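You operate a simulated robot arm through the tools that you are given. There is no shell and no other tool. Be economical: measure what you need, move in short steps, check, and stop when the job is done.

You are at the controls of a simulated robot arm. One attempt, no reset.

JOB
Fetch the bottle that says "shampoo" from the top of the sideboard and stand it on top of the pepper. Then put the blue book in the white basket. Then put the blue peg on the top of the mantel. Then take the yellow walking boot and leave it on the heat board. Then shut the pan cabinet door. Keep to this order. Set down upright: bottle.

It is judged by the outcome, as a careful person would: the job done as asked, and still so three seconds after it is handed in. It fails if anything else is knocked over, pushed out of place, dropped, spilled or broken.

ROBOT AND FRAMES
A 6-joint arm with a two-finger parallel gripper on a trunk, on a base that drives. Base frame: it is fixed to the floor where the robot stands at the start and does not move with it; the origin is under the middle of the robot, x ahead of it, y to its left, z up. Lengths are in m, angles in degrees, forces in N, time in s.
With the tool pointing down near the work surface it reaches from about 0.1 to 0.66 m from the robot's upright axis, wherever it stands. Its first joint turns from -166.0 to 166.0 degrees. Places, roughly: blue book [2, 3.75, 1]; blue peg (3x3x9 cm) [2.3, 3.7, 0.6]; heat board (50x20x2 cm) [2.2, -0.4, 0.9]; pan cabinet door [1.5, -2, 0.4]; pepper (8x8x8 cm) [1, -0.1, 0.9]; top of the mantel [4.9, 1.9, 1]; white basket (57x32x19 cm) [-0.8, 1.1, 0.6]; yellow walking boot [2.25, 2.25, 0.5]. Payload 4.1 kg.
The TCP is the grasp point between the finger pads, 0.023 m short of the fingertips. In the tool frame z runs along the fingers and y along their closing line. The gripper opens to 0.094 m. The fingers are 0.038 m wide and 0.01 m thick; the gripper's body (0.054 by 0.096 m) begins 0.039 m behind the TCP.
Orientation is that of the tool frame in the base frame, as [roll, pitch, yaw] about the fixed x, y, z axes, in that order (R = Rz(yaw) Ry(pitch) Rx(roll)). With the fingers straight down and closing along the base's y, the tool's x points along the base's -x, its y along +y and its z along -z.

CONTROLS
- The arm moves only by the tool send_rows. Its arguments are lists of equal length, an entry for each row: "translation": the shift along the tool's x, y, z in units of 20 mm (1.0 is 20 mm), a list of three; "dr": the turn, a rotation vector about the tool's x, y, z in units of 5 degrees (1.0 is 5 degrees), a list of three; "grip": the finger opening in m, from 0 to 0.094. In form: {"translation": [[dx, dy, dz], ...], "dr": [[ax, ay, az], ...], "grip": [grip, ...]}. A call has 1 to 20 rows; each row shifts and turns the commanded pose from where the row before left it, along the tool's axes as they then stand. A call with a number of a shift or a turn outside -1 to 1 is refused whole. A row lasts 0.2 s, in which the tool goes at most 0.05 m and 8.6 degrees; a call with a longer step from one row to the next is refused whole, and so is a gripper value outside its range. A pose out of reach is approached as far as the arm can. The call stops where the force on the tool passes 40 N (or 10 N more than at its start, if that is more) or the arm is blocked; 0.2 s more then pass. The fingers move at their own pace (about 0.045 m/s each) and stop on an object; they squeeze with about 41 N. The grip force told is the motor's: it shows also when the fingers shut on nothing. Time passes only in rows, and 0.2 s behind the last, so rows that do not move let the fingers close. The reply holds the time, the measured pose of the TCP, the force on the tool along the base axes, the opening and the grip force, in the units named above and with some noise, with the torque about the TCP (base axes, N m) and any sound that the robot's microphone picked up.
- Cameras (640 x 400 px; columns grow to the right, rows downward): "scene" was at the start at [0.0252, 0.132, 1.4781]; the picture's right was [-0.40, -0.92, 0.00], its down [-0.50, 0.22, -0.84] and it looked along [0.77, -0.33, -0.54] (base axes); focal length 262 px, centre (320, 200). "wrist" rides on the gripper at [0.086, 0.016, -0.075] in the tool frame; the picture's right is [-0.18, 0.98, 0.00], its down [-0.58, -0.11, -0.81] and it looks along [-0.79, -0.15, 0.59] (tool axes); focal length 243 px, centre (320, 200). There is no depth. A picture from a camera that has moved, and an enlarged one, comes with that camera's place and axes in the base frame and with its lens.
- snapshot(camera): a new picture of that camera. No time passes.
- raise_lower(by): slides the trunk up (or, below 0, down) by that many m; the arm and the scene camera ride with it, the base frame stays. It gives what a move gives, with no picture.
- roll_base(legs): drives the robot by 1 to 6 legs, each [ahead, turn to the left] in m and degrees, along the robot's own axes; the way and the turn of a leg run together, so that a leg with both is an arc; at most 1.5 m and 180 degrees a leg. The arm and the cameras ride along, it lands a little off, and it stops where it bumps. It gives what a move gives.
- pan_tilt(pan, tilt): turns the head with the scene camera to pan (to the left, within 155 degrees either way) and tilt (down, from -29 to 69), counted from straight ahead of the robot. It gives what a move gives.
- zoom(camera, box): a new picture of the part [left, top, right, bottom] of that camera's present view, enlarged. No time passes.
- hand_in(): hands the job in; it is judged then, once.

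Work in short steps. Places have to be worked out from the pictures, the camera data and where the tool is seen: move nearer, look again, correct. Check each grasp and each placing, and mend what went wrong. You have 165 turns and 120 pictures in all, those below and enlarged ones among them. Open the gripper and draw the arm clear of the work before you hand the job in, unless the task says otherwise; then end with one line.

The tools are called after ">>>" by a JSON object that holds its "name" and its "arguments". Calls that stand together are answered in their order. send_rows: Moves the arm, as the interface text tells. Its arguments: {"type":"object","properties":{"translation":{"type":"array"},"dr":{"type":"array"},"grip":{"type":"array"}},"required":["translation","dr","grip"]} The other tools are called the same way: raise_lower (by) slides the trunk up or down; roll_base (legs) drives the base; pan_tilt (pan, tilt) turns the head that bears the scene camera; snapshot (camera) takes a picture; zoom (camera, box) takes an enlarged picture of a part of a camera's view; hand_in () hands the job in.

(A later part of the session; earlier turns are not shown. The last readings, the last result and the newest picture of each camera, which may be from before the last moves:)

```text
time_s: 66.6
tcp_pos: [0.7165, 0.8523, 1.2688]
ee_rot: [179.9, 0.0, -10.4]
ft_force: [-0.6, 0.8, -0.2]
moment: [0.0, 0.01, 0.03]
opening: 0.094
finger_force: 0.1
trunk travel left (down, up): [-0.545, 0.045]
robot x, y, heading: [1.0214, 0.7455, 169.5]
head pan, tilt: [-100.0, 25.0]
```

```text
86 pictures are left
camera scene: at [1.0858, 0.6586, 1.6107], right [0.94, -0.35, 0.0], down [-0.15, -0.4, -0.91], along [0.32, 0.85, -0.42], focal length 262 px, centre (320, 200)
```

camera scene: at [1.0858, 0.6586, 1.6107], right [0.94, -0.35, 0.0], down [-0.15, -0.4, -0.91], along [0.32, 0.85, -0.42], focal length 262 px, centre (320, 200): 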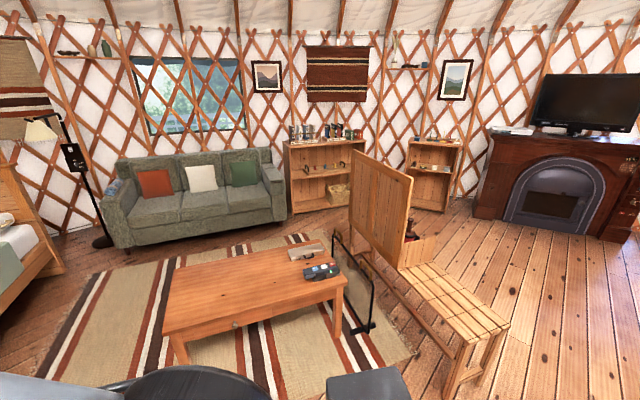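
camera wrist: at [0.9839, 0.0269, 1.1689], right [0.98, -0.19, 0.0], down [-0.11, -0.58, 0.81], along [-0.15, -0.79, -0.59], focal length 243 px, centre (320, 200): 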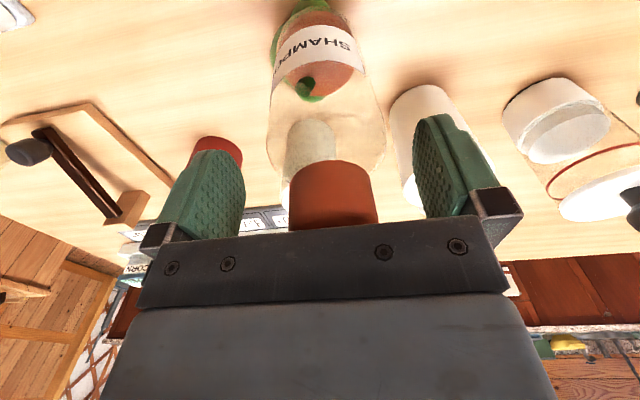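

The book is on top of the left bookcase (z≈0.9), the peg on its shelf, the boot in the opened bench box. I drive round the left of the coffee table into the corridor before the sofa.

>>> {"name": "roll_base", "arguments": {"legs": [[0, -3], [0.9, 0], [0, -76.5], [1.0, 0], [1.0, 0], [0, -90]]}}

>>> {"name": "pan_tilt", "arguments": {"pan": 20, "tilt": 20}}

>>> {"name": "snapshot", "arguments": {"camera": "scene"}}

```text
time_s: 86.9
tcp_pos: [0.389, 3.1124, 1.2692]
ee_rot: [180.0, 0.2, -140.5]
ft_force: [0.1, 0.1, 0.3]
moment: [0.01, -0.04, 0.0]
opening: 0.0941
finger_force: 0.0
trunk travel left (down, up): [-0.545, 0.045]
robot x, y, heading: [0.1164, 2.9408, 47.5]
head pan, tilt: [-100.0, 25.0]
stopped in leg 6: the robot was blocked; the commanded pose is now the measured one
```

```text
time_s: 88.9
tcp_pos: [0.3883, 3.1107, 1.2681]
ee_rot: [180.0, 0.2, -140.4]
ft_force: [-0.5, -0.1, -0.7]
moment: [0.02, 0.02, 0.0]
opening: 0.0939
finger_force: 0.1
trunk travel left (down, up): [-0.545, 0.045]
robot x, y, heading: [0.1176, 2.9394, 47.4]
head pan, tilt: [20.0, 20.0]
```

```text
85 pictures are left
camera scene: at [-0.0075, 3.0952, 1.6188], right [0.92, -0.38, 0.0], down [-0.13, -0.32, -0.94], along [0.36, 0.87, -0.34], focal length 262 px, centre (320, 200)
```

scene: 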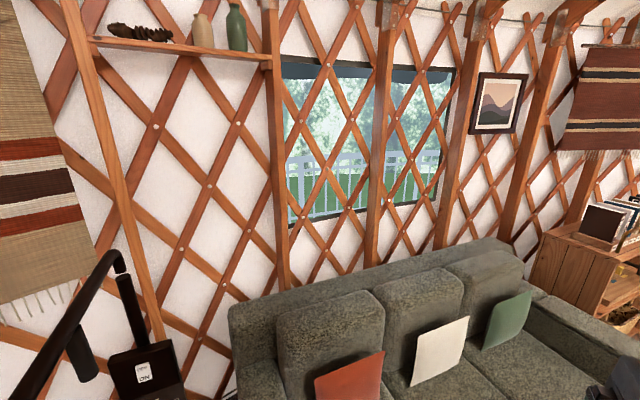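

The turn was blocked; I look down around the base to see what it touches.

>>> {"name": "pan_tilt", "arguments": {"pan": 0, "tilt": 60}}

>>> {"name": "snapshot", "arguments": {"camera": "scene"}}

>>> {"name": "pan_tilt", "arguments": {"pan": -110, "tilt": 45}}

>>> {"name": "snapshot", "arguments": {"camera": "scene"}}

```text
time_s: 90.0
tcp_pos: [0.3895, 3.1108, 1.2682]
ee_rot: [-179.9, 0.2, -140.5]
ft_force: [0.2, -0.9, 0.3]
moment: [0.0, 0.03, -0.03]
opening: 0.094
finger_force: 0.1
trunk travel left (down, up): [-0.545, 0.045]
robot x, y, heading: [0.117, 2.9384, 47.6]
head pan, tilt: [0.0, 60.0]
```

```text
84 pictures are left
camera scene: at [0.0019, 3.0584, 1.5608], right [0.74, -0.67, 0.0], down [-0.58, -0.64, -0.5], along [0.34, 0.37, -0.87], focal length 262 px, centre (320, 200)
```

scene: 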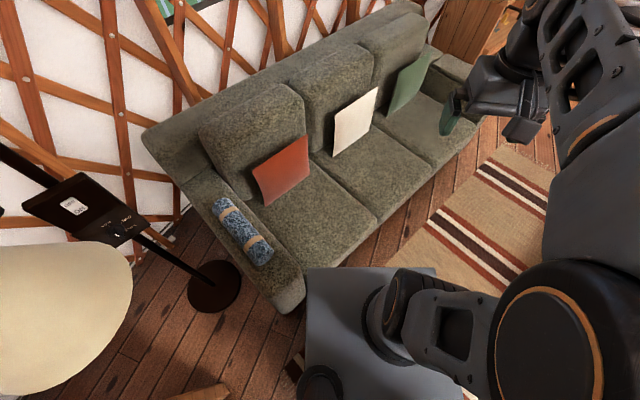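

```text
time_s: 91.9
tcp_pos: [0.3885, 3.1116, 1.2687]
ee_rot: [-179.9, 0.3, -140.5]
ft_force: [-0.2, -0.2, -0.2]
moment: [0.01, 0.01, -0.03]
opening: 0.0942
finger_force: 0.0
trunk travel left (down, up): [-0.545, 0.045]
robot x, y, heading: [0.1149, 2.9358, 47.5]
head pan, tilt: [-110.0, 45.0]
```

```text
83 pictures are left
camera scene: at [-0.0055, 2.937, 1.5802], right [-0.89, -0.46, 0.0], down [-0.33, 0.63, -0.71], along [0.33, -0.63, -0.71], focal length 262 px, centre (320, 200)
```

scene: 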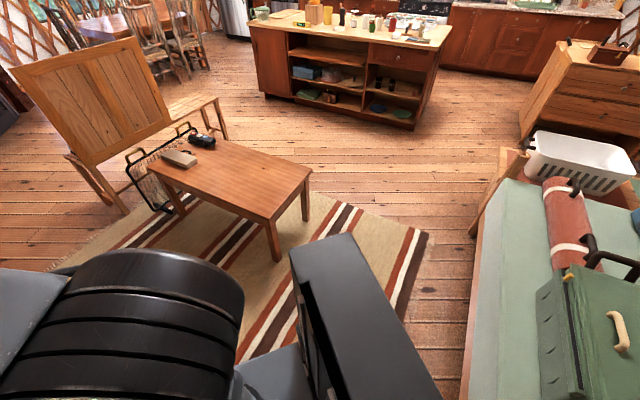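

The base's front corner touches the sofa arm's end. I back away diagonally, then turn and go along the corridor.

>>> {"name": "roll_base", "arguments": {"legs": [[-0.24, 0], [0, -46.5], [1.0, 0]]}}

>>> {"name": "pan_tilt", "arguments": {"pan": -15, "tilt": 45}}

>>> {"name": "snapshot", "arguments": {"camera": "scene"}}

```text
time_s: 100.5
tcp_pos: [1.2638, 2.6981, 1.2691]
ee_rot: [179.9, 0.3, 172.6]
ft_force: [-0.3, 0.2, 0.1]
moment: [0.02, 0.02, 0.01]
opening: 0.0943
finger_force: 0.1
trunk travel left (down, up): [-0.545, 0.045]
robot x, y, heading: [0.9567, 2.7793, 0.7]
head pan, tilt: [-110.0, 45.0]
```

```text
time_s: 102.2
tcp_pos: [1.2657, 2.6968, 1.2695]
ee_rot: [-180.0, 0.2, 172.5]
ft_force: [-0.6, 0.9, -0.6]
moment: [0.01, 0.03, 0.02]
opening: 0.0937
finger_force: 0.0
trunk travel left (down, up): [-0.545, 0.045]
robot x, y, heading: [0.9546, 2.7787, 0.4]
head pan, tilt: [-15.0, 45.0]
```

```text
82 pictures are left
camera scene: at [0.9741, 2.9253, 1.5802], right [-0.25, -0.97, 0.0], down [-0.68, 0.18, -0.71], along [0.68, -0.18, -0.71], focal length 262 px, centre (320, 200)
```

scene: 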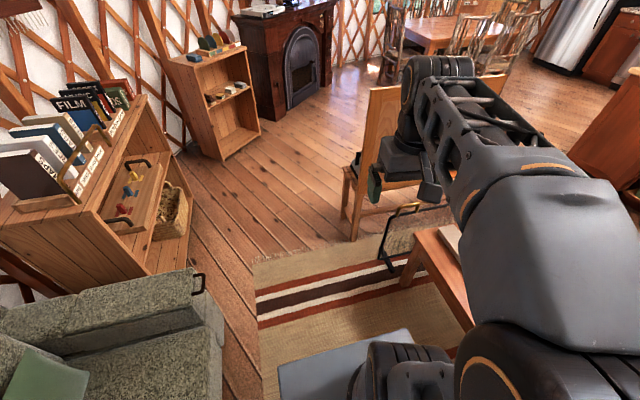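

The corridor is clear ahead. I zoom on the bookcase to find the blue book and the blue peg.

>>> {"name": "zoom", "arguments": {"camera": "scene", "box": [0, 60, 210, 280]}}

>>> {"name": "roll_base", "arguments": {"legs": [[1.13, 0]]}}

```text
1.82 times, centred on (105, 170) of scene
camera zoom: at [0.9741, 2.9253, 1.5802], right [-0.25, -0.97, 0.0], down [-0.68, 0.18, -0.71], along [0.68, -0.18, -0.71], focal length 476 px, centre (711, 254)
```

zoom: 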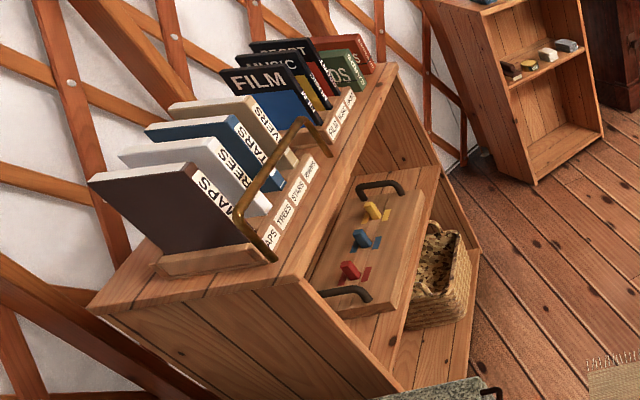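

```text
time_s: 108.0
tcp_pos: [2.3899, 2.7054, 1.2688]
ee_rot: [-180.0, 0.2, 172.4]
ft_force: [-0.5, -0.2, -0.6]
moment: [0.0, 0.03, -0.01]
opening: 0.094
finger_force: 0.1
trunk travel left (down, up): [-0.545, 0.045]
robot x, y, heading: [2.0782, 2.7897, 0.3]
head pan, tilt: [-15.0, 45.0]
```

Now I turn to face the bookcase and approach it a little, then look at the books.

>>> {"name": "roll_base", "arguments": {"legs": [[0, 90], [0.3, 0]]}}

>>> {"name": "pan_tilt", "arguments": {"pan": 5, "tilt": 42}}

>>> {"name": "snapshot", "arguments": {"camera": "scene"}}

>>> {"name": "snapshot", "arguments": {"camera": "wrist"}}

```text
time_s: 113.9
tcp_pos: [2.1448, 3.4024, 1.2696]
ee_rot: [180.0, 0.0, -96.2]
ft_force: [0.0, -0.1, 0.5]
moment: [-0.02, 0.01, 0.0]
opening: 0.0938
finger_force: 0.1
trunk travel left (down, up): [-0.545, 0.045]
robot x, y, heading: [2.0713, 3.0876, 91.8]
head pan, tilt: [-15.0, 45.0]
```

```text
time_s: 114.7
tcp_pos: [2.1444, 3.4018, 1.2702]
ee_rot: [-180.0, 0.2, -96.2]
ft_force: [-0.5, 0.0, -0.8]
moment: [-0.03, 0.0, -0.02]
opening: 0.0941
finger_force: 0.0
trunk travel left (down, up): [-0.545, 0.045]
robot x, y, heading: [2.0693, 3.0878, 91.7]
head pan, tilt: [5.0, 42.0]
```

```text
80 pictures are left
camera scene: at [1.8982, 3.1078, 1.5845], right [0.99, 0.12, 0.0], down [0.08, -0.66, -0.74], along [-0.09, 0.74, -0.67], focal length 262 px, centre (320, 200)
```

scene: 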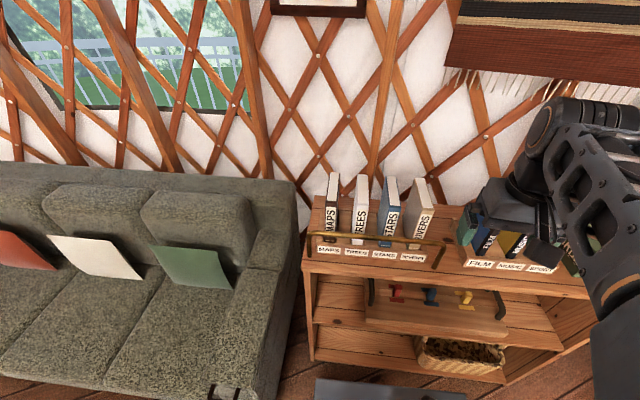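

```text
79 pictures are left
camera wrist: at [2.1177, 3.3177, 1.3433], right [-0.96, 0.29, 0.0], down [0.17, 0.56, 0.81], along [0.23, 0.77, -0.59], focal length 243 px, centre (320, 200)
```

wrist: 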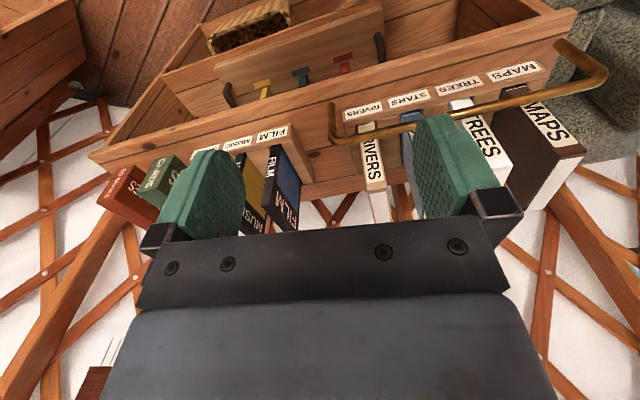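

The book with the blue spine is "STARS" in the left rack behind a bail handle. I zoom in on it.

>>> {"name": "zoom", "arguments": {"camera": "scene", "box": [295, 155, 465, 285]}}

```text
3.08 times, centred on (380, 220) of scene
camera zoom: at [1.8982, 3.1078, 1.5845], right [0.99, 0.12, 0.0], down [0.08, -0.66, -0.74], along [-0.09, 0.74, -0.67], focal length 805 px, centre (135, 138)
```

zoom: 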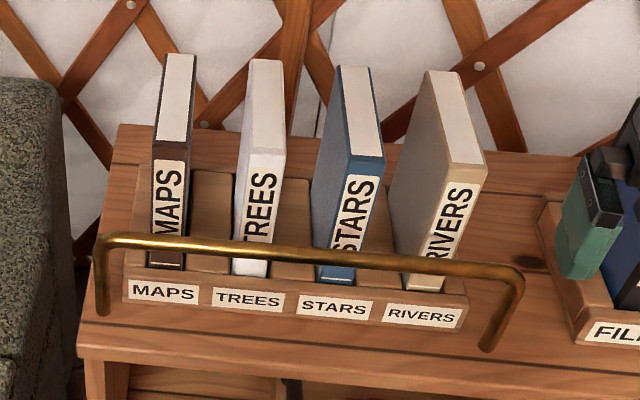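

STARS computes to centre x≈2.04, depth y 3.65–3.78, top z≈1.095, with wide gaps to its neighbours. I drive 8 cm closer and bring the gripper over it, squared to the shelf.

>>> {"name": "roll_base", "arguments": {"legs": [[0.08, 0]]}}

>>> {"name": "send_rows", "arguments": {"translation": [[0, 0, 0], [0, 0.9, 0], [0, 0.9, 0], [0, 0.9, 0], [0, 0.9, 0], [0, 0.9, 0], [0, 0.5, 0]], "dr": [[0, 0, -0.6], [0, 0, -0.64], [0, 0, 0], [0, 0, 0], [0, 0, 0], [0, 0, 0], [0, 0, 0]], "grip": [0.075, 0.075, 0.075, 0.075, 0.075, 0.075, 0.075]}}

>>> {"name": "snapshot", "arguments": {"camera": "wrist"}}

```text
time_s: 115.8
tcp_pos: [2.142, 3.4838, 1.2681]
ee_rot: [-180.0, 0.1, -96.2]
ft_force: [0.9, 0.1, -0.4]
moment: [-0.04, -0.01, 0.01]
opening: 0.0939
finger_force: 0.1
trunk travel left (down, up): [-0.545, 0.045]
robot x, y, heading: [2.0674, 3.1702, 92.0]
head pan, tilt: [5.0, 42.0]
```

```text
time_s: 117.4
tcp_pos: [2.0405, 3.4819, 1.2691]
ee_rot: [180.0, 0.2, -89.9]
ft_force: [-0.5, 0.5, 0.3]
moment: [-0.02, -0.03, -0.03]
opening: 0.0749
finger_force: 0.0
trunk travel left (down, up): [-0.545, 0.045]
robot x, y, heading: [2.0657, 3.1704, 92.0]
head pan, tilt: [5.0, 42.0]
```

```text
77 pictures are left
camera wrist: at [2.0239, 3.3968, 1.3434], right [-0.98, 0.18, 0.0], down [0.11, 0.58, 0.81], along [0.15, 0.79, -0.59], focal length 243 px, centre (320, 200)
```

wrist: 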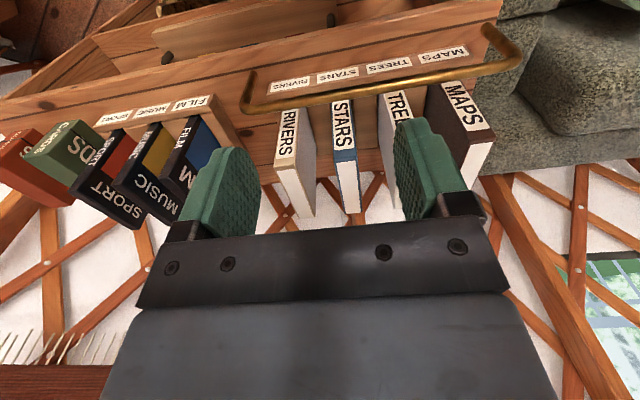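

Wrist view agrees: STARS at x≈2.032, y centre ≈3.705. I move over it and down to z≈1.15.

>>> {"name": "send_rows", "arguments": {"translation": [[-0.98, 0.03, 0], [-0.98, 0.03, 0], [-0.98, 0.03, 0], [-0.98, 0.03, 0], [-0.98, 0.03, 0], [-0.98, 0.03, 0.5], [-0.98, 0.03, 0.5], [-0.98, 0.03, 0.8], [-0.98, 0.03, 0.8], [-0.98, 0.03, 0.8], [-0.98, 0.03, 0.8], [0, 0, 0.9], [0, 0, 0.8]], "dr": [[0, 0, 0], [0, 0, 0], [0, 0, 0], [0, 0, 0], [0, 0, 0], [0, 0, 0], [0, 0, 0], [0, 0, 0], [0, 0, 0], [0, 0, 0], [0, 0, 0], [0, 0, 0], [0, 0, 0]], "grip": [0.075, 0.075, 0.075, 0.075, 0.075, 0.075, 0.075, 0.075, 0.075, 0.075, 0.075, 0.075, 0.075]}}

>>> {"name": "snapshot", "arguments": {"camera": "wrist"}}

>>> {"name": "snapshot", "arguments": {"camera": "scene"}}

```text
time_s: 120.2
tcp_pos: [2.034, 3.698, 1.1504]
ee_rot: [-180.0, 0.2, -90.1]
ft_force: [0.1, -0.4, 0.4]
moment: [0.02, 0.01, 0.0]
opening: 0.0748
finger_force: 0.2
trunk travel left (down, up): [-0.545, 0.045]
robot x, y, heading: [2.0666, 3.1684, 91.6]
head pan, tilt: [5.0, 42.0]
```

```text
76 pictures are left
camera wrist: at [2.0175, 3.6126, 1.2244], right [-0.98, 0.18, 0.0], down [0.11, 0.58, 0.81], along [0.15, 0.79, -0.59], focal length 243 px, centre (320, 200)
```

wrist: 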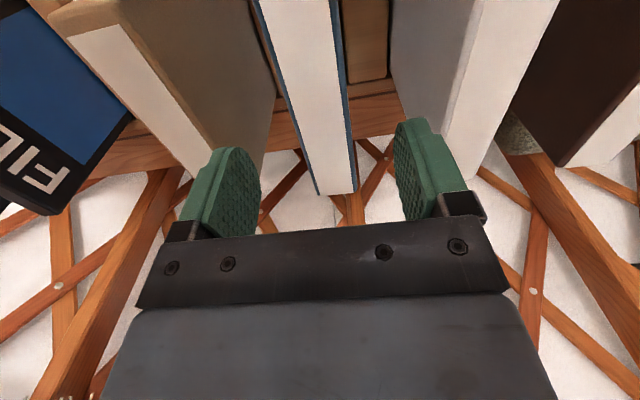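

```text
75 pictures are left
camera scene: at [1.8956, 3.1884, 1.5845], right [0.99, 0.12, 0.0], down [0.08, -0.66, -0.74], along [-0.09, 0.74, -0.67], focal length 262 px, centre (320, 200)
```

scene: 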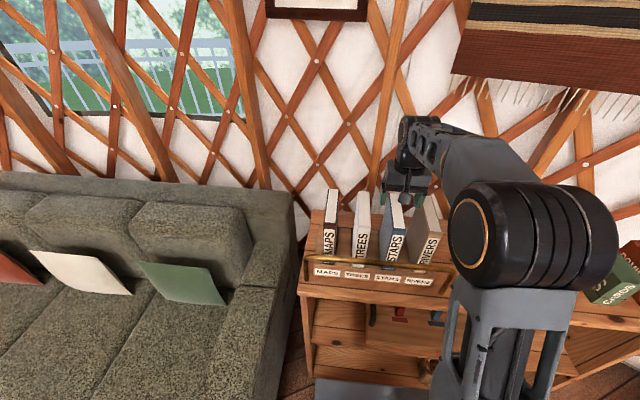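

The book's top is at z≈1.094, and both fingers have over 25 mm to the neighbours. I descend and grip.

>>> {"name": "send_rows", "arguments": {"translation": [[0, -0.1, 0.9], [0, 0, 0.9], [0, 0, 0.9], [0, 0, 0.9], [0, 0, 0.5], [0, 0, 0], [0, 0, 0], [0, 0, 0], [0, 0, 0], [0, 0, 0], [0, 0, 0]], "dr": [[0, 0, 0], [0, 0, 0], [0, 0, 0], [0, 0, 0], [0, 0, 0], [0, 0, 0], [0, 0, 0], [0, 0, 0], [0, 0, 0], [0, 0, 0], [0, 0, 0]], "grip": [0.075, 0.075, 0.075, 0.075, 0.075, 0.02, 0.01, 0.01, 0.01, 0.01, 0.01]}}

>>> {"name": "snapshot", "arguments": {"camera": "wrist"}}

```text
time_s: 122.6
tcp_pos: [2.0364, 3.6989, 1.0694]
ee_rot: [-180.0, 0.2, -89.9]
ft_force: [-2.9, 0.7, 6.2]
moment: [-0.06, 0.36, -0.09]
opening: 0.0327
finger_force: 41.2
trunk travel left (down, up): [-0.545, 0.045]
robot x, y, heading: [2.0685, 3.1693, 91.5]
head pan, tilt: [5.0, 42.0]
```

```text
74 pictures are left
camera wrist: at [2.0192, 3.6129, 1.1433], right [-0.98, 0.18, 0.0], down [0.11, 0.58, 0.81], along [0.15, 0.79, -0.59], focal length 243 px, centre (320, 200)
```

wrist: 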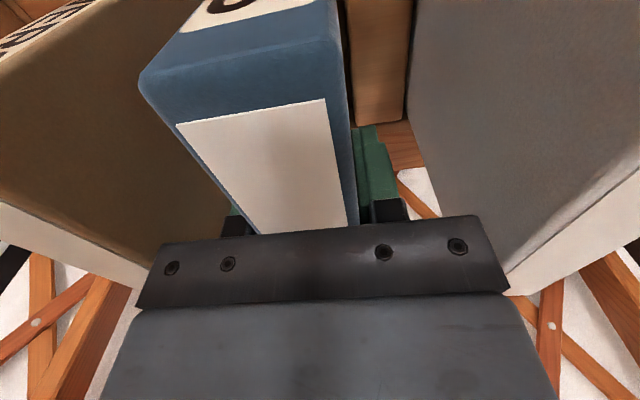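

The book is held (33 mm, 41 N). I lift it straight up out of its slot.

>>> {"name": "send_rows", "arguments": {"translation": [[0, 0, -0.5], [0, 0, -1], [0, 0, -1], [0, 0, -1], [0, 0, -1], [0, 0, -1], [0, 0, -1], [0, 0, -1], [0, 0, -1], [0, 0, -1], [0, 0, -1]], "dr": [[0, 0, 0], [0, 0, 0], [0, 0, 0], [0, 0, 0], [0, 0, 0], [0, 0, 0], [0, 0, 0], [0, 0, 0], [0, 0, 0], [0, 0, 0], [0, 0, 0]], "grip": [0.01, 0.01, 0.01, 0.01, 0.01, 0.01, 0.01, 0.01, 0.01, 0.01, 0.01]}}

>>> {"name": "snapshot", "arguments": {"camera": "scene"}}

```text
time_s: 125.0
tcp_pos: [2.0366, 3.6978, 1.2774]
ee_rot: [180.0, 0.1, -90.0]
ft_force: [-0.7, 0.2, -2.8]
moment: [0.01, 0.0, 0.02]
opening: 0.0328
finger_force: 41.3
trunk travel left (down, up): [-0.545, 0.045]
robot x, y, heading: [2.0642, 3.1691, 91.4]
head pan, tilt: [5.0, 42.0]
```

```text
73 pictures are left
camera scene: at [1.8956, 3.1886, 1.5845], right [0.99, 0.12, 0.0], down [0.08, -0.66, -0.74], along [-0.09, 0.74, -0.67], focal length 262 px, centre (320, 200)
```

scene: 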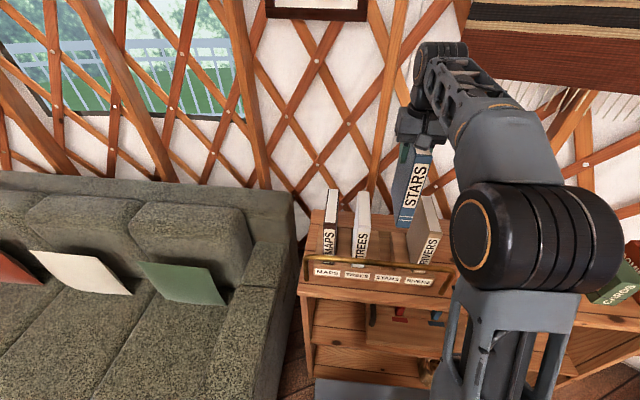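

STARS is out and the neighbours undisturbed. I draw it in toward the robot, then drive back along the corridor toward the basket.

>>> {"name": "send_rows", "arguments": {"translation": [[0, 0, -0.5], [1, 0, 0], [1, 0, 0], [1, 0, 0], [1, 0, 0], [1, 0, 0], [1, 0, 0], [1, 0, 0], [1, 0, 0], [1, 0, 0], [1, 0, 0], [0.6, 0, 0]], "dr": [[0, 0, 0], [0, 0, 0], [0, 0, 0], [0, 0, 0], [0, 0, 0], [0, 0, 0], [0, 0, 0], [0, 0, 0], [0, 0, 0], [0, 0, 0], [0, 0, 0], [0, 0, 0]], "grip": [0.01, 0.01, 0.01, 0.01, 0.01, 0.01, 0.01, 0.01, 0.01, 0.01, 0.01, 0.01]}}

>>> {"name": "roll_base", "arguments": {"legs": [[-0.42, 0], [0, 88.5], [1.0, 0], [1.0, 0], [0, 90]]}}

```text
time_s: 127.6
tcp_pos: [2.0371, 3.487, 1.2891]
ee_rot: [-179.9, 0.1, -89.9]
ft_force: [-0.3, -0.3, -3.5]
moment: [0.03, 0.01, 0.0]
opening: 0.033
finger_force: 40.5
trunk travel left (down, up): [-0.545, 0.045]
robot x, y, heading: [2.0639, 3.1688, 91.7]
head pan, tilt: [5.0, 42.0]
```

```text
time_s: 131.8
tcp_pos: [1.9066, 3.0149, 1.2873]
ee_rot: [-179.9, 0.1, -62.4]
ft_force: [-0.4, -0.2, -3.8]
moment: [0.0, 0.03, 0.0]
opening: 0.0328
finger_force: 41.4
trunk travel left (down, up): [-0.545, 0.045]
robot x, y, heading: [2.0781, 2.7492, 119.2]
head pan, tilt: [5.0, 42.0]
stopped in leg 2: the robot was blocked; the commanded pose is now the measured one
```

Blocked while turning — probably the rear near the bench panel. I look behind to see.

>>> {"name": "pan_tilt", "arguments": {"pan": 150, "tilt": 50}}

>>> {"name": "snapshot", "arguments": {"camera": "scene"}}

```text
time_s: 134.1
tcp_pos: [1.9073, 3.0148, 1.2884]
ee_rot: [-179.9, 0.0, -62.5]
ft_force: [-0.9, 0.0, -3.7]
moment: [0.01, 0.01, 0.01]
opening: 0.033
finger_force: 40.8
trunk travel left (down, up): [-0.545, 0.045]
robot x, y, heading: [2.0779, 2.7503, 119.2]
head pan, tilt: [150.0, 50.0]
```

```text
72 pictures are left
camera scene: at [1.9656, 2.5379, 1.5733], right [-1.0, 0.01, 0.0], down [0.01, 0.77, -0.64], along [-0.01, -0.64, -0.77], focal length 262 px, centre (320, 200)
```

scene: 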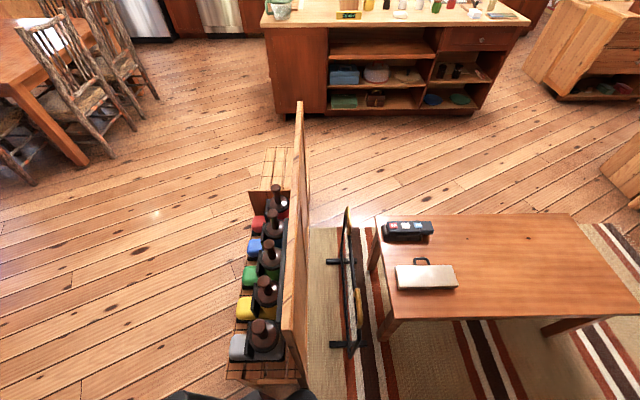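

The bench with the boots ends right behind the base (y≈2.45). I move ahead 0.12 m to free the rear, then turn and go.

>>> {"name": "roll_base", "arguments": {"legs": [[0.12, 0], [0, 30], [0.1, 0], [0, 30.5]]}}

>>> {"name": "pan_tilt", "arguments": {"pan": 60, "tilt": 50}}

>>> {"name": "snapshot", "arguments": {"camera": "scene"}}

```text
time_s: 139.0
tcp_pos: [1.6157, 2.8828, 1.2884]
ee_rot: [-179.9, 0.2, -1.8]
ft_force: [-0.3, 0.2, -3.0]
moment: [0.03, 0.02, -0.02]
opening: 0.0328
finger_force: 41.0
trunk travel left (down, up): [-0.545, 0.045]
robot x, y, heading: [1.9344, 2.9033, 179.7]
head pan, tilt: [150.0, 50.0]
```

```text
time_s: 140.7
tcp_pos: [1.616, 2.8825, 1.2893]
ee_rot: [-179.9, 0.2, -1.9]
ft_force: [0.5, 0.3, -3.6]
moment: [0.0, 0.02, -0.05]
opening: 0.0327
finger_force: 40.8
trunk travel left (down, up): [-0.545, 0.045]
robot x, y, heading: [1.9352, 2.899, 180.0]
head pan, tilt: [60.0, 50.0]
```

```text
71 pictures are left
camera scene: at [1.9587, 2.6703, 1.5732], right [-0.87, 0.5, 0.0], down [0.38, 0.66, -0.64], along [-0.32, -0.56, -0.77], focal length 262 px, centre (320, 200)
```

scene: 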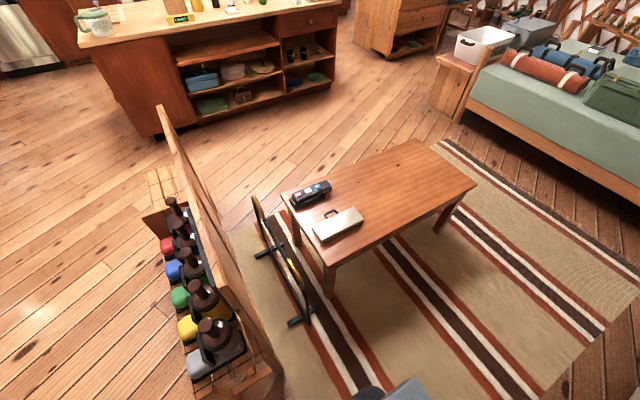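

Clear. I drive along the corridor, then south past the coffee table toward the basket's stand.

>>> {"name": "roll_base", "arguments": {"legs": [[0, 5], [1.0, 0], [0.9, 0], [0, 85], [1.5, 0]]}}

>>> {"name": "pan_tilt", "arguments": {"pan": -75, "tilt": 45}}

>>> {"name": "snapshot", "arguments": {"camera": "scene"}}

```text
time_s: 161.6
tcp_pos: [0.1324, 0.8843, 1.2882]
ee_rot: [-179.9, 0.1, 91.5]
ft_force: [-0.3, -0.4, -2.6]
moment: [-0.01, 0.01, 0.0]
opening: 0.0327
finger_force: 40.6
trunk travel left (down, up): [-0.545, 0.045]
robot x, y, heading: [0.0953, 1.204, -86.8]
head pan, tilt: [60.0, 50.0]
```

```text
time_s: 163.8
tcp_pos: [0.133, 0.884, 1.2893]
ee_rot: [-179.9, 0.1, 91.6]
ft_force: [-0.2, -0.2, -4.3]
moment: [-0.04, -0.03, 0.0]
opening: 0.033
finger_force: 41.1
trunk travel left (down, up): [-0.545, 0.045]
robot x, y, heading: [0.0942, 1.197, -86.8]
head pan, tilt: [-75.0, 45.0]
```

```text
70 pictures are left
camera scene: at [0.1843, 1.2446, 1.5802], right [-0.31, 0.95, 0.0], down [0.67, 0.22, -0.71], along [-0.67, -0.22, -0.71], focal length 262 px, centre (320, 200)
```

scene: 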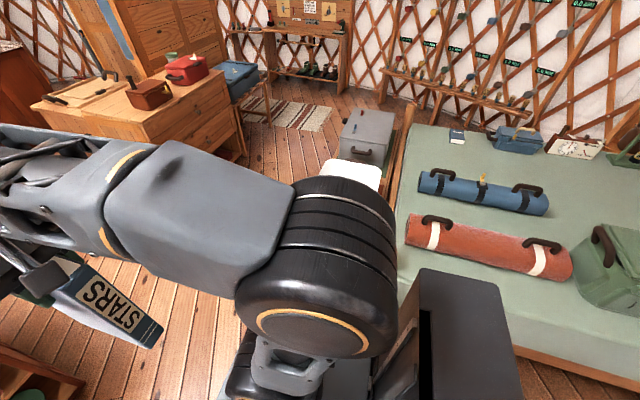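

I turn to face the basket and look.

>>> {"name": "roll_base", "arguments": {"legs": [[0, -90]]}}

>>> {"name": "pan_tilt", "arguments": {"pan": 5, "tilt": 48}}

>>> {"name": "snapshot", "arguments": {"camera": "scene"}}

```text
time_s: 168.0
tcp_pos: [-0.2204, 1.159, 1.2891]
ee_rot: [-179.9, 0.1, 2.3]
ft_force: [0.1, -0.3, -2.4]
moment: [0.01, 0.04, -0.02]
opening: 0.0329
finger_force: 41.0
trunk travel left (down, up): [-0.545, 0.045]
robot x, y, heading: [0.0968, 1.2001, -176.2]
head pan, tilt: [-75.0, 45.0]
```

```text
time_s: 169.5
tcp_pos: [-0.2203, 1.1578, 1.2891]
ee_rot: [-180.0, 0.1, 2.3]
ft_force: [-0.4, 0.1, -4.5]
moment: [0.01, -0.01, 0.01]
opening: 0.0328
finger_force: 40.9
trunk travel left (down, up): [-0.545, 0.045]
robot x, y, heading: [0.0947, 1.196, -176.1]
head pan, tilt: [5.0, 48.0]
```

```text
69 pictures are left
camera scene: at [0.0916, 1.0269, 1.576], right [-0.15, 0.99, 0.0], down [0.73, 0.11, -0.67], along [-0.66, -0.1, -0.74], focal length 262 px, centre (320, 200)
```

scene: 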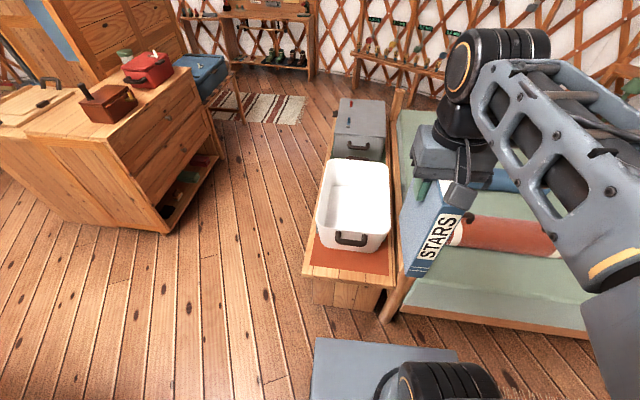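

The basket is empty, centred near [-0.8, 1.06], its near rim at x≈-0.54. I go 0.13 m ahead and lower the trunk 0.3 m (book bottom stays above the rim).

>>> {"name": "roll_base", "arguments": {"legs": [[0.13, 0]]}}

>>> {"name": "raise_lower", "arguments": {"by": -0.3}}

>>> {"name": "snapshot", "arguments": {"camera": "wrist"}}

>>> {"name": "snapshot", "arguments": {"camera": "scene"}}

```text
time_s: 170.8
tcp_pos: [-0.35, 1.1517, 1.2883]
ee_rot: [-179.9, 0.0, 2.0]
ft_force: [-0.1, 0.3, -4.1]
moment: [0.02, 0.0, 0.02]
opening: 0.0329
finger_force: 40.8
trunk travel left (down, up): [-0.545, 0.045]
robot x, y, heading: [-0.0338, 1.1885, -176.2]
head pan, tilt: [5.0, 48.0]
```

```text
time_s: 173.8
tcp_pos: [-0.3495, 1.1505, 0.9881]
ee_rot: [-179.9, 0.1, 2.1]
ft_force: [0.6, 0.4, -2.8]
moment: [-0.01, -0.01, 0.01]
opening: 0.0327
finger_force: 41.0
trunk travel left (down, up): [-0.245, 0.345]
robot x, y, heading: [-0.0359, 1.1904, -176.3]
head pan, tilt: [5.0, 48.0]
```

```text
68 pictures are left
camera wrist: at [-0.2639, 1.1387, 1.0629], right [-0.15, -0.99, 0.0], down [-0.58, 0.09, 0.81], along [-0.8, 0.12, -0.59], focal length 243 px, centre (320, 200)
```

wrist: 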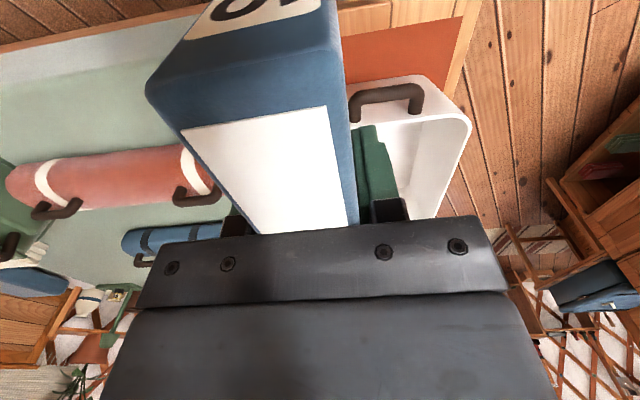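

```text
67 pictures are left
camera scene: at [-0.0377, 1.0184, 1.276], right [-0.15, 0.99, 0.0], down [0.73, 0.11, -0.67], along [-0.66, -0.1, -0.74], focal length 262 px, centre (320, 200)
```

scene: 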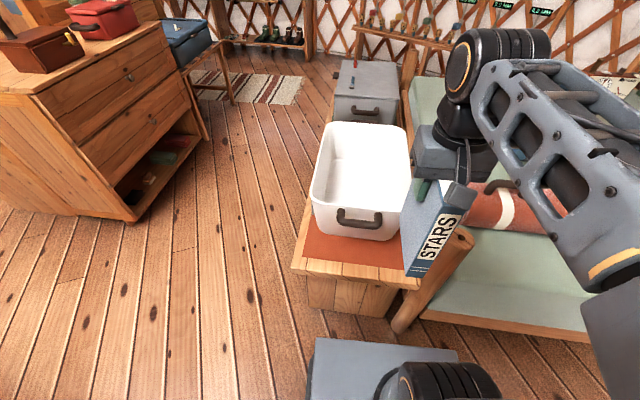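

I extend over the basket's near half at this height (TCP → [-0.65, 1.06]) and look.

>>> {"name": "send_rows", "arguments": {"translation": [[-0.95, 0.25, 0], [-0.95, 0.25, 0], [-0.95, 0.25, 0], [-0.95, 0.25, 0], [-0.95, 0.25, 0], [-0.95, 0.25, 0], [-0.95, 0.25, 0], [-0.95, 0.25, 0], [-0.95, 0.25, 0], [-0.95, 0.25, 0], [-0.95, 0.25, 0], [-0.95, 0.25, 0], [-0.95, 0.25, 0], [-0.95, 0.25, 0], [-0.95, 0.25, 0], [-0.95, 0.25, 0]], "dr": [[0, 0, 0], [0, 0, 0], [0, 0, 0], [0, 0, 0], [0, 0, 0], [0, 0, 0], [0, 0, 0], [0, 0, 0], [0, 0, 0], [0, 0, 0], [0, 0, 0], [0, 0, 0], [0, 0, 0], [0, 0, 0], [0, 0, 0], [0, 0, 0]], "grip": [0.01, 0.01, 0.01, 0.01, 0.01, 0.01, 0.01, 0.01, 0.01, 0.01, 0.01, 0.01, 0.01, 0.01, 0.01, 0.01]}}

>>> {"name": "snapshot", "arguments": {"camera": "scene"}}

>>> {"name": "snapshot", "arguments": {"camera": "wrist"}}

```text
time_s: 177.2
tcp_pos: [-0.6371, 1.0663, 0.9802]
ee_rot: [-179.9, -0.1, 2.1]
ft_force: [0.3, -0.8, -4.4]
moment: [-0.02, -0.02, 0.01]
opening: 0.0329
finger_force: 41.1
out of reach, approached as far as the arm can: row 16
trunk travel left (down, up): [-0.245, 0.345]
robot x, y, heading: [-0.0293, 1.1881, -176.0]
head pan, tilt: [5.0, 48.0]
```

```text
66 pictures are left
camera scene: at [-0.0382, 1.0182, 1.2759], right [-0.15, 0.99, 0.0], down [0.73, 0.11, -0.67], along [-0.66, -0.1, -0.74], focal length 262 px, centre (320, 200)
```

scene: 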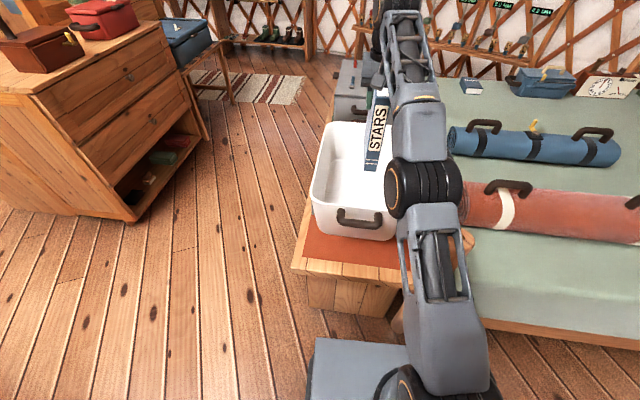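

```text
65 pictures are left
camera wrist: at [-0.5511, 1.0529, 1.0542], right [-0.15, -0.99, 0.0], down [-0.58, 0.09, 0.81], along [-0.8, 0.12, -0.59], focal length 243 px, centre (320, 200)
```

wrist: 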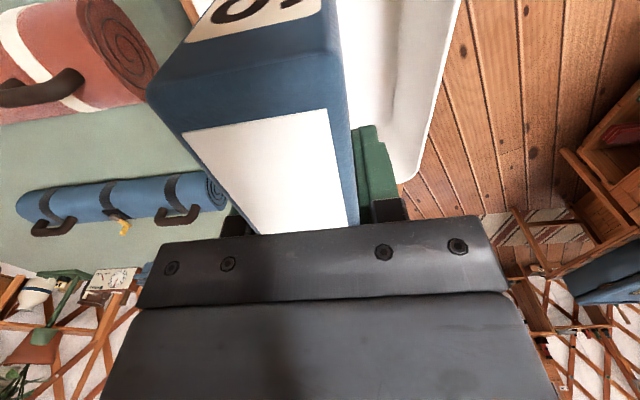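

The book hangs inside the basket outline (south rim y≈0.91, centre ≈1.07). I lower the trunk 0.2 m and look.

>>> {"name": "raise_lower", "arguments": {"by": -0.2}}

>>> {"name": "snapshot", "arguments": {"camera": "scene"}}

```text
time_s: 179.4
tcp_pos: [-0.6368, 1.066, 0.7795]
ee_rot: [-180.0, 0.1, 1.9]
ft_force: [-3.9, 0.8, -3.4]
moment: [0.0, 0.68, -0.02]
opening: 0.0327
finger_force: 41.0
trunk travel left (down, up): [-0.045, 0.545]
robot x, y, heading: [-0.0369, 1.1943, -176.2]
head pan, tilt: [5.0, 48.0]
```

```text
64 pictures are left
camera scene: at [-0.0382, 1.0184, 1.076], right [-0.15, 0.99, 0.0], down [0.73, 0.11, -0.67], along [-0.66, -0.1, -0.74], focal length 262 px, centre (320, 200)
```

scene: 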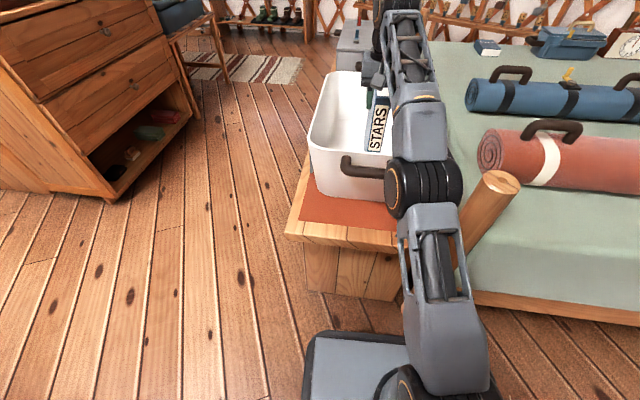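

A sideways force shows the book's lower front edge touching the basket's near wall. I lift 3 cm, drive 3.5 cm ahead, and retry.

>>> {"name": "raise_lower", "arguments": {"by": 0.06}}

>>> {"name": "roll_base", "arguments": {"legs": [[0.04, 0]]}}

>>> {"name": "zoom", "arguments": {"camera": "scene", "box": [280, 50, 480, 250]}}

```text
time_s: 180.4
tcp_pos: [-0.6362, 1.0663, 0.841]
ee_rot: [-179.9, 0.1, 2.1]
ft_force: [-0.1, 0.0, -3.7]
moment: [0.02, 0.0, -0.03]
opening: 0.0329
finger_force: 40.7
trunk travel left (down, up): [-0.105, 0.485]
robot x, y, heading: [-0.0341, 1.1953, -176.1]
head pan, tilt: [5.0, 48.0]
```

```text
time_s: 181.2
tcp_pos: [-0.6766, 1.0639, 0.8396]
ee_rot: [-179.8, 0.1, 1.9]
ft_force: [0.6, 0.2, -3.8]
moment: [0.0, -0.04, -0.01]
opening: 0.0327
finger_force: 41.3
trunk travel left (down, up): [-0.105, 0.485]
robot x, y, heading: [-0.0731, 1.1907, -176.5]
head pan, tilt: [5.0, 48.0]
```

```text
2.00 times, centred on (380, 150) of scene
camera zoom: at [-0.078, 1.0158, 1.136], right [-0.15, 0.99, 0.0], down [0.73, 0.11, -0.67], along [-0.66, -0.1, -0.74], focal length 523 px, centre (200, 300)
```

zoom: 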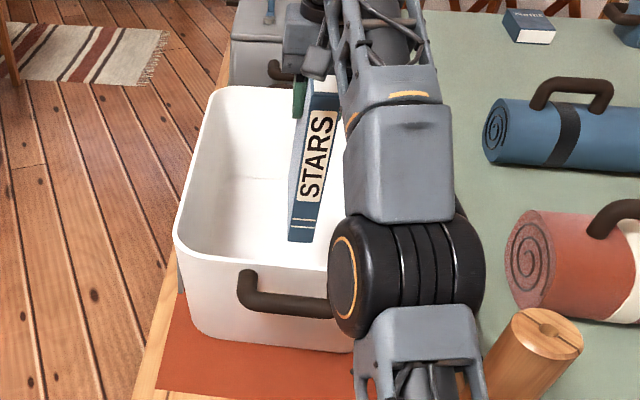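

Clear of the near wall now. I lower the trunk 0.1 m and then step the arm down until contact.

>>> {"name": "raise_lower", "arguments": {"by": -0.1}}

>>> {"name": "send_rows", "arguments": {"translation": [[0, 0, 0.5], [0, 0, 0.5], [0, 0, 0.5], [0, 0, 0.5]], "dr": [[0, 0, 0], [0, 0, 0], [0, 0, 0], [0, 0, 0]], "grip": [0.01, 0.01, 0.01, 0.01]}}

```text
time_s: 182.6
tcp_pos: [-0.6767, 1.0634, 0.7413]
ee_rot: [-180.0, 0.1, 2.0]
ft_force: [-0.7, 0.0, -4.3]
moment: [-0.03, -0.01, 0.0]
opening: 0.0327
finger_force: 41.1
trunk travel left (down, up): [-0.005, 0.585]
robot x, y, heading: [-0.0792, 1.1878, -176.4]
head pan, tilt: [5.0, 48.0]
```

```text
time_s: 183.6
tcp_pos: [-0.6775, 1.0629, 0.7016]
ee_rot: [-180.0, 0.1, 2.0]
ft_force: [1.0, 0.0, -4.9]
moment: [0.01, -0.03, 0.02]
opening: 0.0326
finger_force: 41.4
trunk travel left (down, up): [-0.005, 0.585]
robot x, y, heading: [-0.0776, 1.19, -176.2]
head pan, tilt: [5.0, 48.0]
```

No contact yet; I keep stepping down.

>>> {"name": "send_rows", "arguments": {"translation": [[0, 0, 0.4], [0, 0, 0.4], [0, 0, 0.4], [0, 0, 0.3]], "dr": [[0, 0, 0], [0, 0, 0], [0, 0, 0], [0, 0, 0]], "grip": [0.01, 0.01, 0.01, 0.01]}}

>>> {"name": "zoom", "arguments": {"camera": "scene", "box": [280, 30, 480, 230]}}

```text
time_s: 184.6
tcp_pos: [-0.6776, 1.066, 0.6721]
ee_rot: [180.0, 0.2, 2.0]
ft_force: [-1.2, -0.3, 11.8]
moment: [-0.02, -1.0, 0.01]
opening: 0.0327
finger_force: 40.8
trunk travel left (down, up): [-0.005, 0.585]
robot x, y, heading: [-0.0743, 1.1863, -176.2]
head pan, tilt: [5.0, 48.0]
```

```text
2.00 times, centred on (380, 130) of scene
camera zoom: at [-0.0772, 1.016, 1.0364], right [-0.15, 0.99, 0.0], down [0.73, 0.11, -0.67], along [-0.66, -0.1, -0.74], focal length 523 px, centre (200, 340)
```

zoom: 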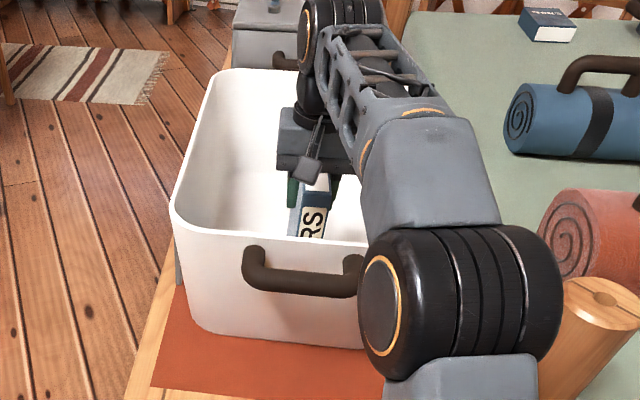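

The book touches the basket floor (Fz +12). I release gently and raise the tool straight up.

>>> {"name": "send_rows", "arguments": {"translation": [[0, 0, 0], [0, 0, 0], [0, 0, 0], [0, 0, 0], [0, 0, -0.5], [0, 0, -1], [0, 0, -1], [0, 0, -1], [0, 0, -1], [0, 0, -1], [0, 0, -1]], "dr": [[0, 0, 0], [0, 0, 0], [0, 0, 0], [0, 0, 0], [0, 0, 0], [0, 0, 0], [0, 0, 0], [0, 0, 0], [0, 0, 0], [0, 0, 0], [0, 0, 0]], "grip": [0.04, 0.05, 0.065, 0.07, 0.07, 0.07, 0.07, 0.07, 0.07, 0.07, 0.07]}}

>>> {"name": "raise_lower", "arguments": {"by": 0.3}}

>>> {"name": "snapshot", "arguments": {"camera": "wrist"}}

```text
time_s: 187.0
tcp_pos: [-0.6509, 1.0693, 0.7783]
ee_rot: [-179.8, 0.1, 2.1]
ft_force: [-1.2, -0.8, -0.5]
moment: [-0.03, 0.0, 0.0]
opening: 0.0699
finger_force: 0.0
out of reach, approached as far as the arm can: row 9, 10, 11
trunk travel left (down, up): [-0.005, 0.585]
robot x, y, heading: [-0.0749, 1.1923, -176.0]
head pan, tilt: [5.0, 48.0]
```

```text
time_s: 190.0
tcp_pos: [-0.6487, 1.0692, 1.0792]
ee_rot: [-179.9, 0.3, 2.0]
ft_force: [-0.2, 0.3, 0.5]
moment: [-0.06, 0.0, -0.01]
opening: 0.07
finger_force: 0.1
trunk travel left (down, up): [-0.305, 0.285]
robot x, y, heading: [-0.0696, 1.1908, -176.5]
head pan, tilt: [5.0, 48.0]
```

```text
61 pictures are left
camera wrist: at [-0.5642, 1.0563, 1.1521], right [-0.15, -0.99, 0.0], down [-0.58, 0.09, 0.81], along [-0.8, 0.12, -0.59], focal length 243 px, centre (320, 200)
```

wrist: 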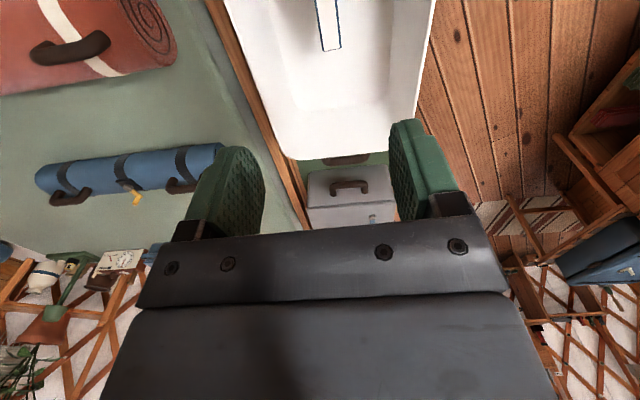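

The blue book stands in the basket. Next the peg: I draw the arm in, back away and drive back to the bookcase.

>>> {"name": "send_rows", "arguments": {"translation": [[1, 0, 0], [1, 0, 0], [1, 0, 0], [1, 0, 0], [1, 0, 0], [1, 0, 0], [1, 0, 0], [1, 0, 0], [1, 0, 0], [1, 0, 0], [1, 0, 0], [1, 0, 0], [1, 0, 0]], "dr": [[0, 0, 0], [0, 0, 0], [0, 0, 0], [0, 0, 0], [0, 0, 0], [0, 0, 0], [0, 0, 0], [0, 0, 0], [0, 0, 0], [0, 0, 0], [0, 0, 0], [0, 0, 0], [0, 0, 0]], "grip": [0.07, 0.07, 0.07, 0.07, 0.07, 0.07, 0.07, 0.07, 0.07, 0.07, 0.07, 0.07, 0.07]}}

>>> {"name": "roll_base", "arguments": {"legs": [[-0.17, 0], [0, -93.8], [1.0, 0], [0.55, 0], [0, -88], [1.0, 0]]}}

```text
time_s: 192.8
tcp_pos: [-0.3895, 1.0776, 1.0763]
ee_rot: [-179.9, 0.3, 2.1]
ft_force: [-0.4, 0.5, 0.6]
moment: [0.0, -0.04, 0.01]
opening: 0.0701
finger_force: 0.1
trunk travel left (down, up): [-0.305, 0.285]
robot x, y, heading: [-0.0733, 1.1874, -176.4]
head pan, tilt: [5.0, 48.0]
```

```text
time_s: 214.2
tcp_pos: [1.3622, 2.9176, 1.0767]
ee_rot: [-179.9, 0.2, -178.4]
ft_force: [0.1, -0.2, 0.1]
moment: [0.01, 0.0, 0.01]
opening: 0.07
finger_force: 0.2
trunk travel left (down, up): [-0.305, 0.285]
robot x, y, heading: [1.047, 2.8106, 3.1]
head pan, tilt: [5.0, 48.0]
```

All free. I continue to x≈2.22 and turn to the bookcase, then look.

>>> {"name": "roll_base", "arguments": {"legs": [[1.17, 0], [0, 87], [0.1, 0]]}}

>>> {"name": "pan_tilt", "arguments": {"pan": 0, "tilt": 35}}

>>> {"name": "snapshot", "arguments": {"camera": "scene"}}

```text
time_s: 224.7
tcp_pos: [2.1224, 3.2946, 1.077]
ee_rot: [-179.9, 0.3, -89.8]
ft_force: [0.4, 0.1, -0.3]
moment: [0.0, -0.02, -0.01]
opening: 0.07
finger_force: 0.1
trunk travel left (down, up): [-0.305, 0.285]
robot x, y, heading: [2.2251, 2.976, 91.9]
head pan, tilt: [5.0, 48.0]
```

```text
time_s: 225.4
tcp_pos: [2.122, 3.295, 1.0774]
ee_rot: [-179.9, 0.2, -89.8]
ft_force: [-0.5, 0.1, -0.1]
moment: [0.01, -0.02, -0.04]
opening: 0.07
finger_force: 0.0
trunk travel left (down, up): [-0.305, 0.285]
robot x, y, heading: [2.2227, 2.9752, 91.7]
head pan, tilt: [0.0, 35.0]
```

```text
60 pictures are left
camera scene: at [2.0603, 2.999, 1.3549], right [1.0, 0.03, 0.0], down [0.02, -0.57, -0.82], along [-0.03, 0.82, -0.57], focal length 262 px, centre (320, 200)
```

scene: 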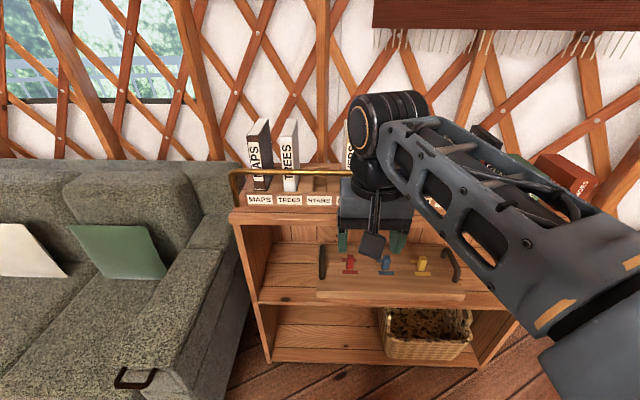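

>>> {"name": "zoom", "arguments": {"camera": "scene", "box": [300, 220, 480, 330]}}

>>> {"name": "snapshot", "arguments": {"camera": "wrist"}}

```text
3.56 times, centred on (390, 275) of scene
camera zoom: at [2.0603, 2.999, 1.3549], right [1.0, 0.03, 0.0], down [0.02, -0.57, -0.82], along [-0.03, 0.82, -0.57], focal length 930 px, centre (71, -67)
```

zoom: 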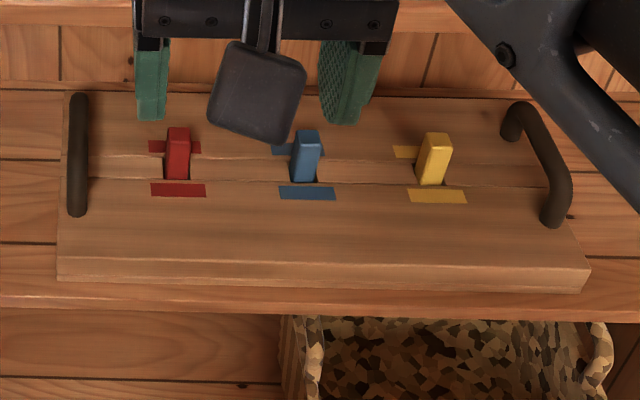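

```text
58 pictures are left
camera wrist: at [2.1055, 3.2089, 1.1513], right [-0.98, 0.18, 0.0], down [0.11, 0.58, 0.81], along [0.15, 0.8, -0.59], focal length 243 px, centre (320, 200)
```

wrist: 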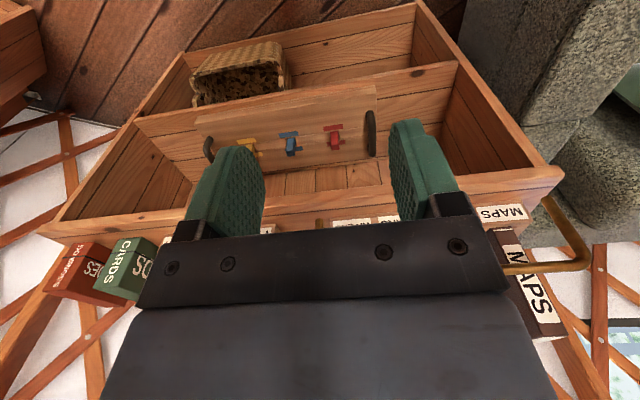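

The pegs stand in a board on the mid-shelf under the top; blue peg ≈ [2.29, 3.70, top 0.61]. A 45° forward-tilted grasp fits under the top board. I first move down in front of the bookcase and tilt.

>>> {"name": "send_rows", "arguments": {"translation": [[0, -0.56, 0.95], [0, -0.56, 0.95], [0, -0.56, 0.95], [0, -0.56, 0.95], [0, -0.56, 0.95], [0, -0.56, 0.95], [0, -0.56, 0.95], [0, -0.56, 0.95], [0, -0.56, 0.95], [0, -0.56, 0.95], [0, -0.56, 0.95], [0, -0.56, 0.95], [0, -0.56, 0.95], [0, -0.56, 0.95], [0, -0.56, 0.95]], "dr": [[0, 0, 0], [0, 0, 0], [0, 0, 0], [0, 0, 0], [0, 0, 0], [0, 0, 0], [0, 0, 0], [0, 0, 0], [0, 0, 0], [0, 0, 0], [0, 0, 0], [0, 0, 0], [0, 0, 0], [0, 0, 0], [0, 0, 0]], "grip": [0.07, 0.07, 0.07, 0.07, 0.07, 0.07, 0.07, 0.07, 0.07, 0.07, 0.07, 0.07, 0.07, 0.07, 0.07]}}

>>> {"name": "snapshot", "arguments": {"camera": "wrist"}}

```text
time_s: 228.7
tcp_pos: [2.2905, 3.2956, 0.793]
ee_rot: [-179.9, 0.3, -89.8]
ft_force: [-0.3, 0.6, -0.2]
moment: [0.03, 0.01, 0.0]
opening: 0.0699
finger_force: 0.1
trunk travel left (down, up): [-0.305, 0.285]
robot x, y, heading: [2.2278, 2.9736, 91.8]
head pan, tilt: [0.0, 35.0]
```

```text
57 pictures are left
camera wrist: at [2.2733, 3.2098, 0.8659], right [-0.98, 0.18, 0.0], down [0.11, 0.58, 0.81], along [0.15, 0.8, -0.59], focal length 243 px, centre (320, 200)
```

wrist: 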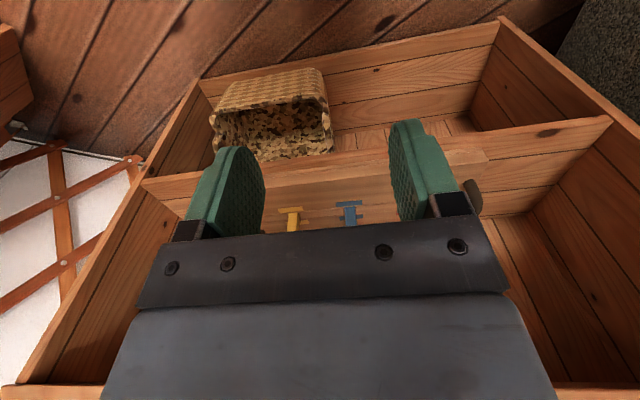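

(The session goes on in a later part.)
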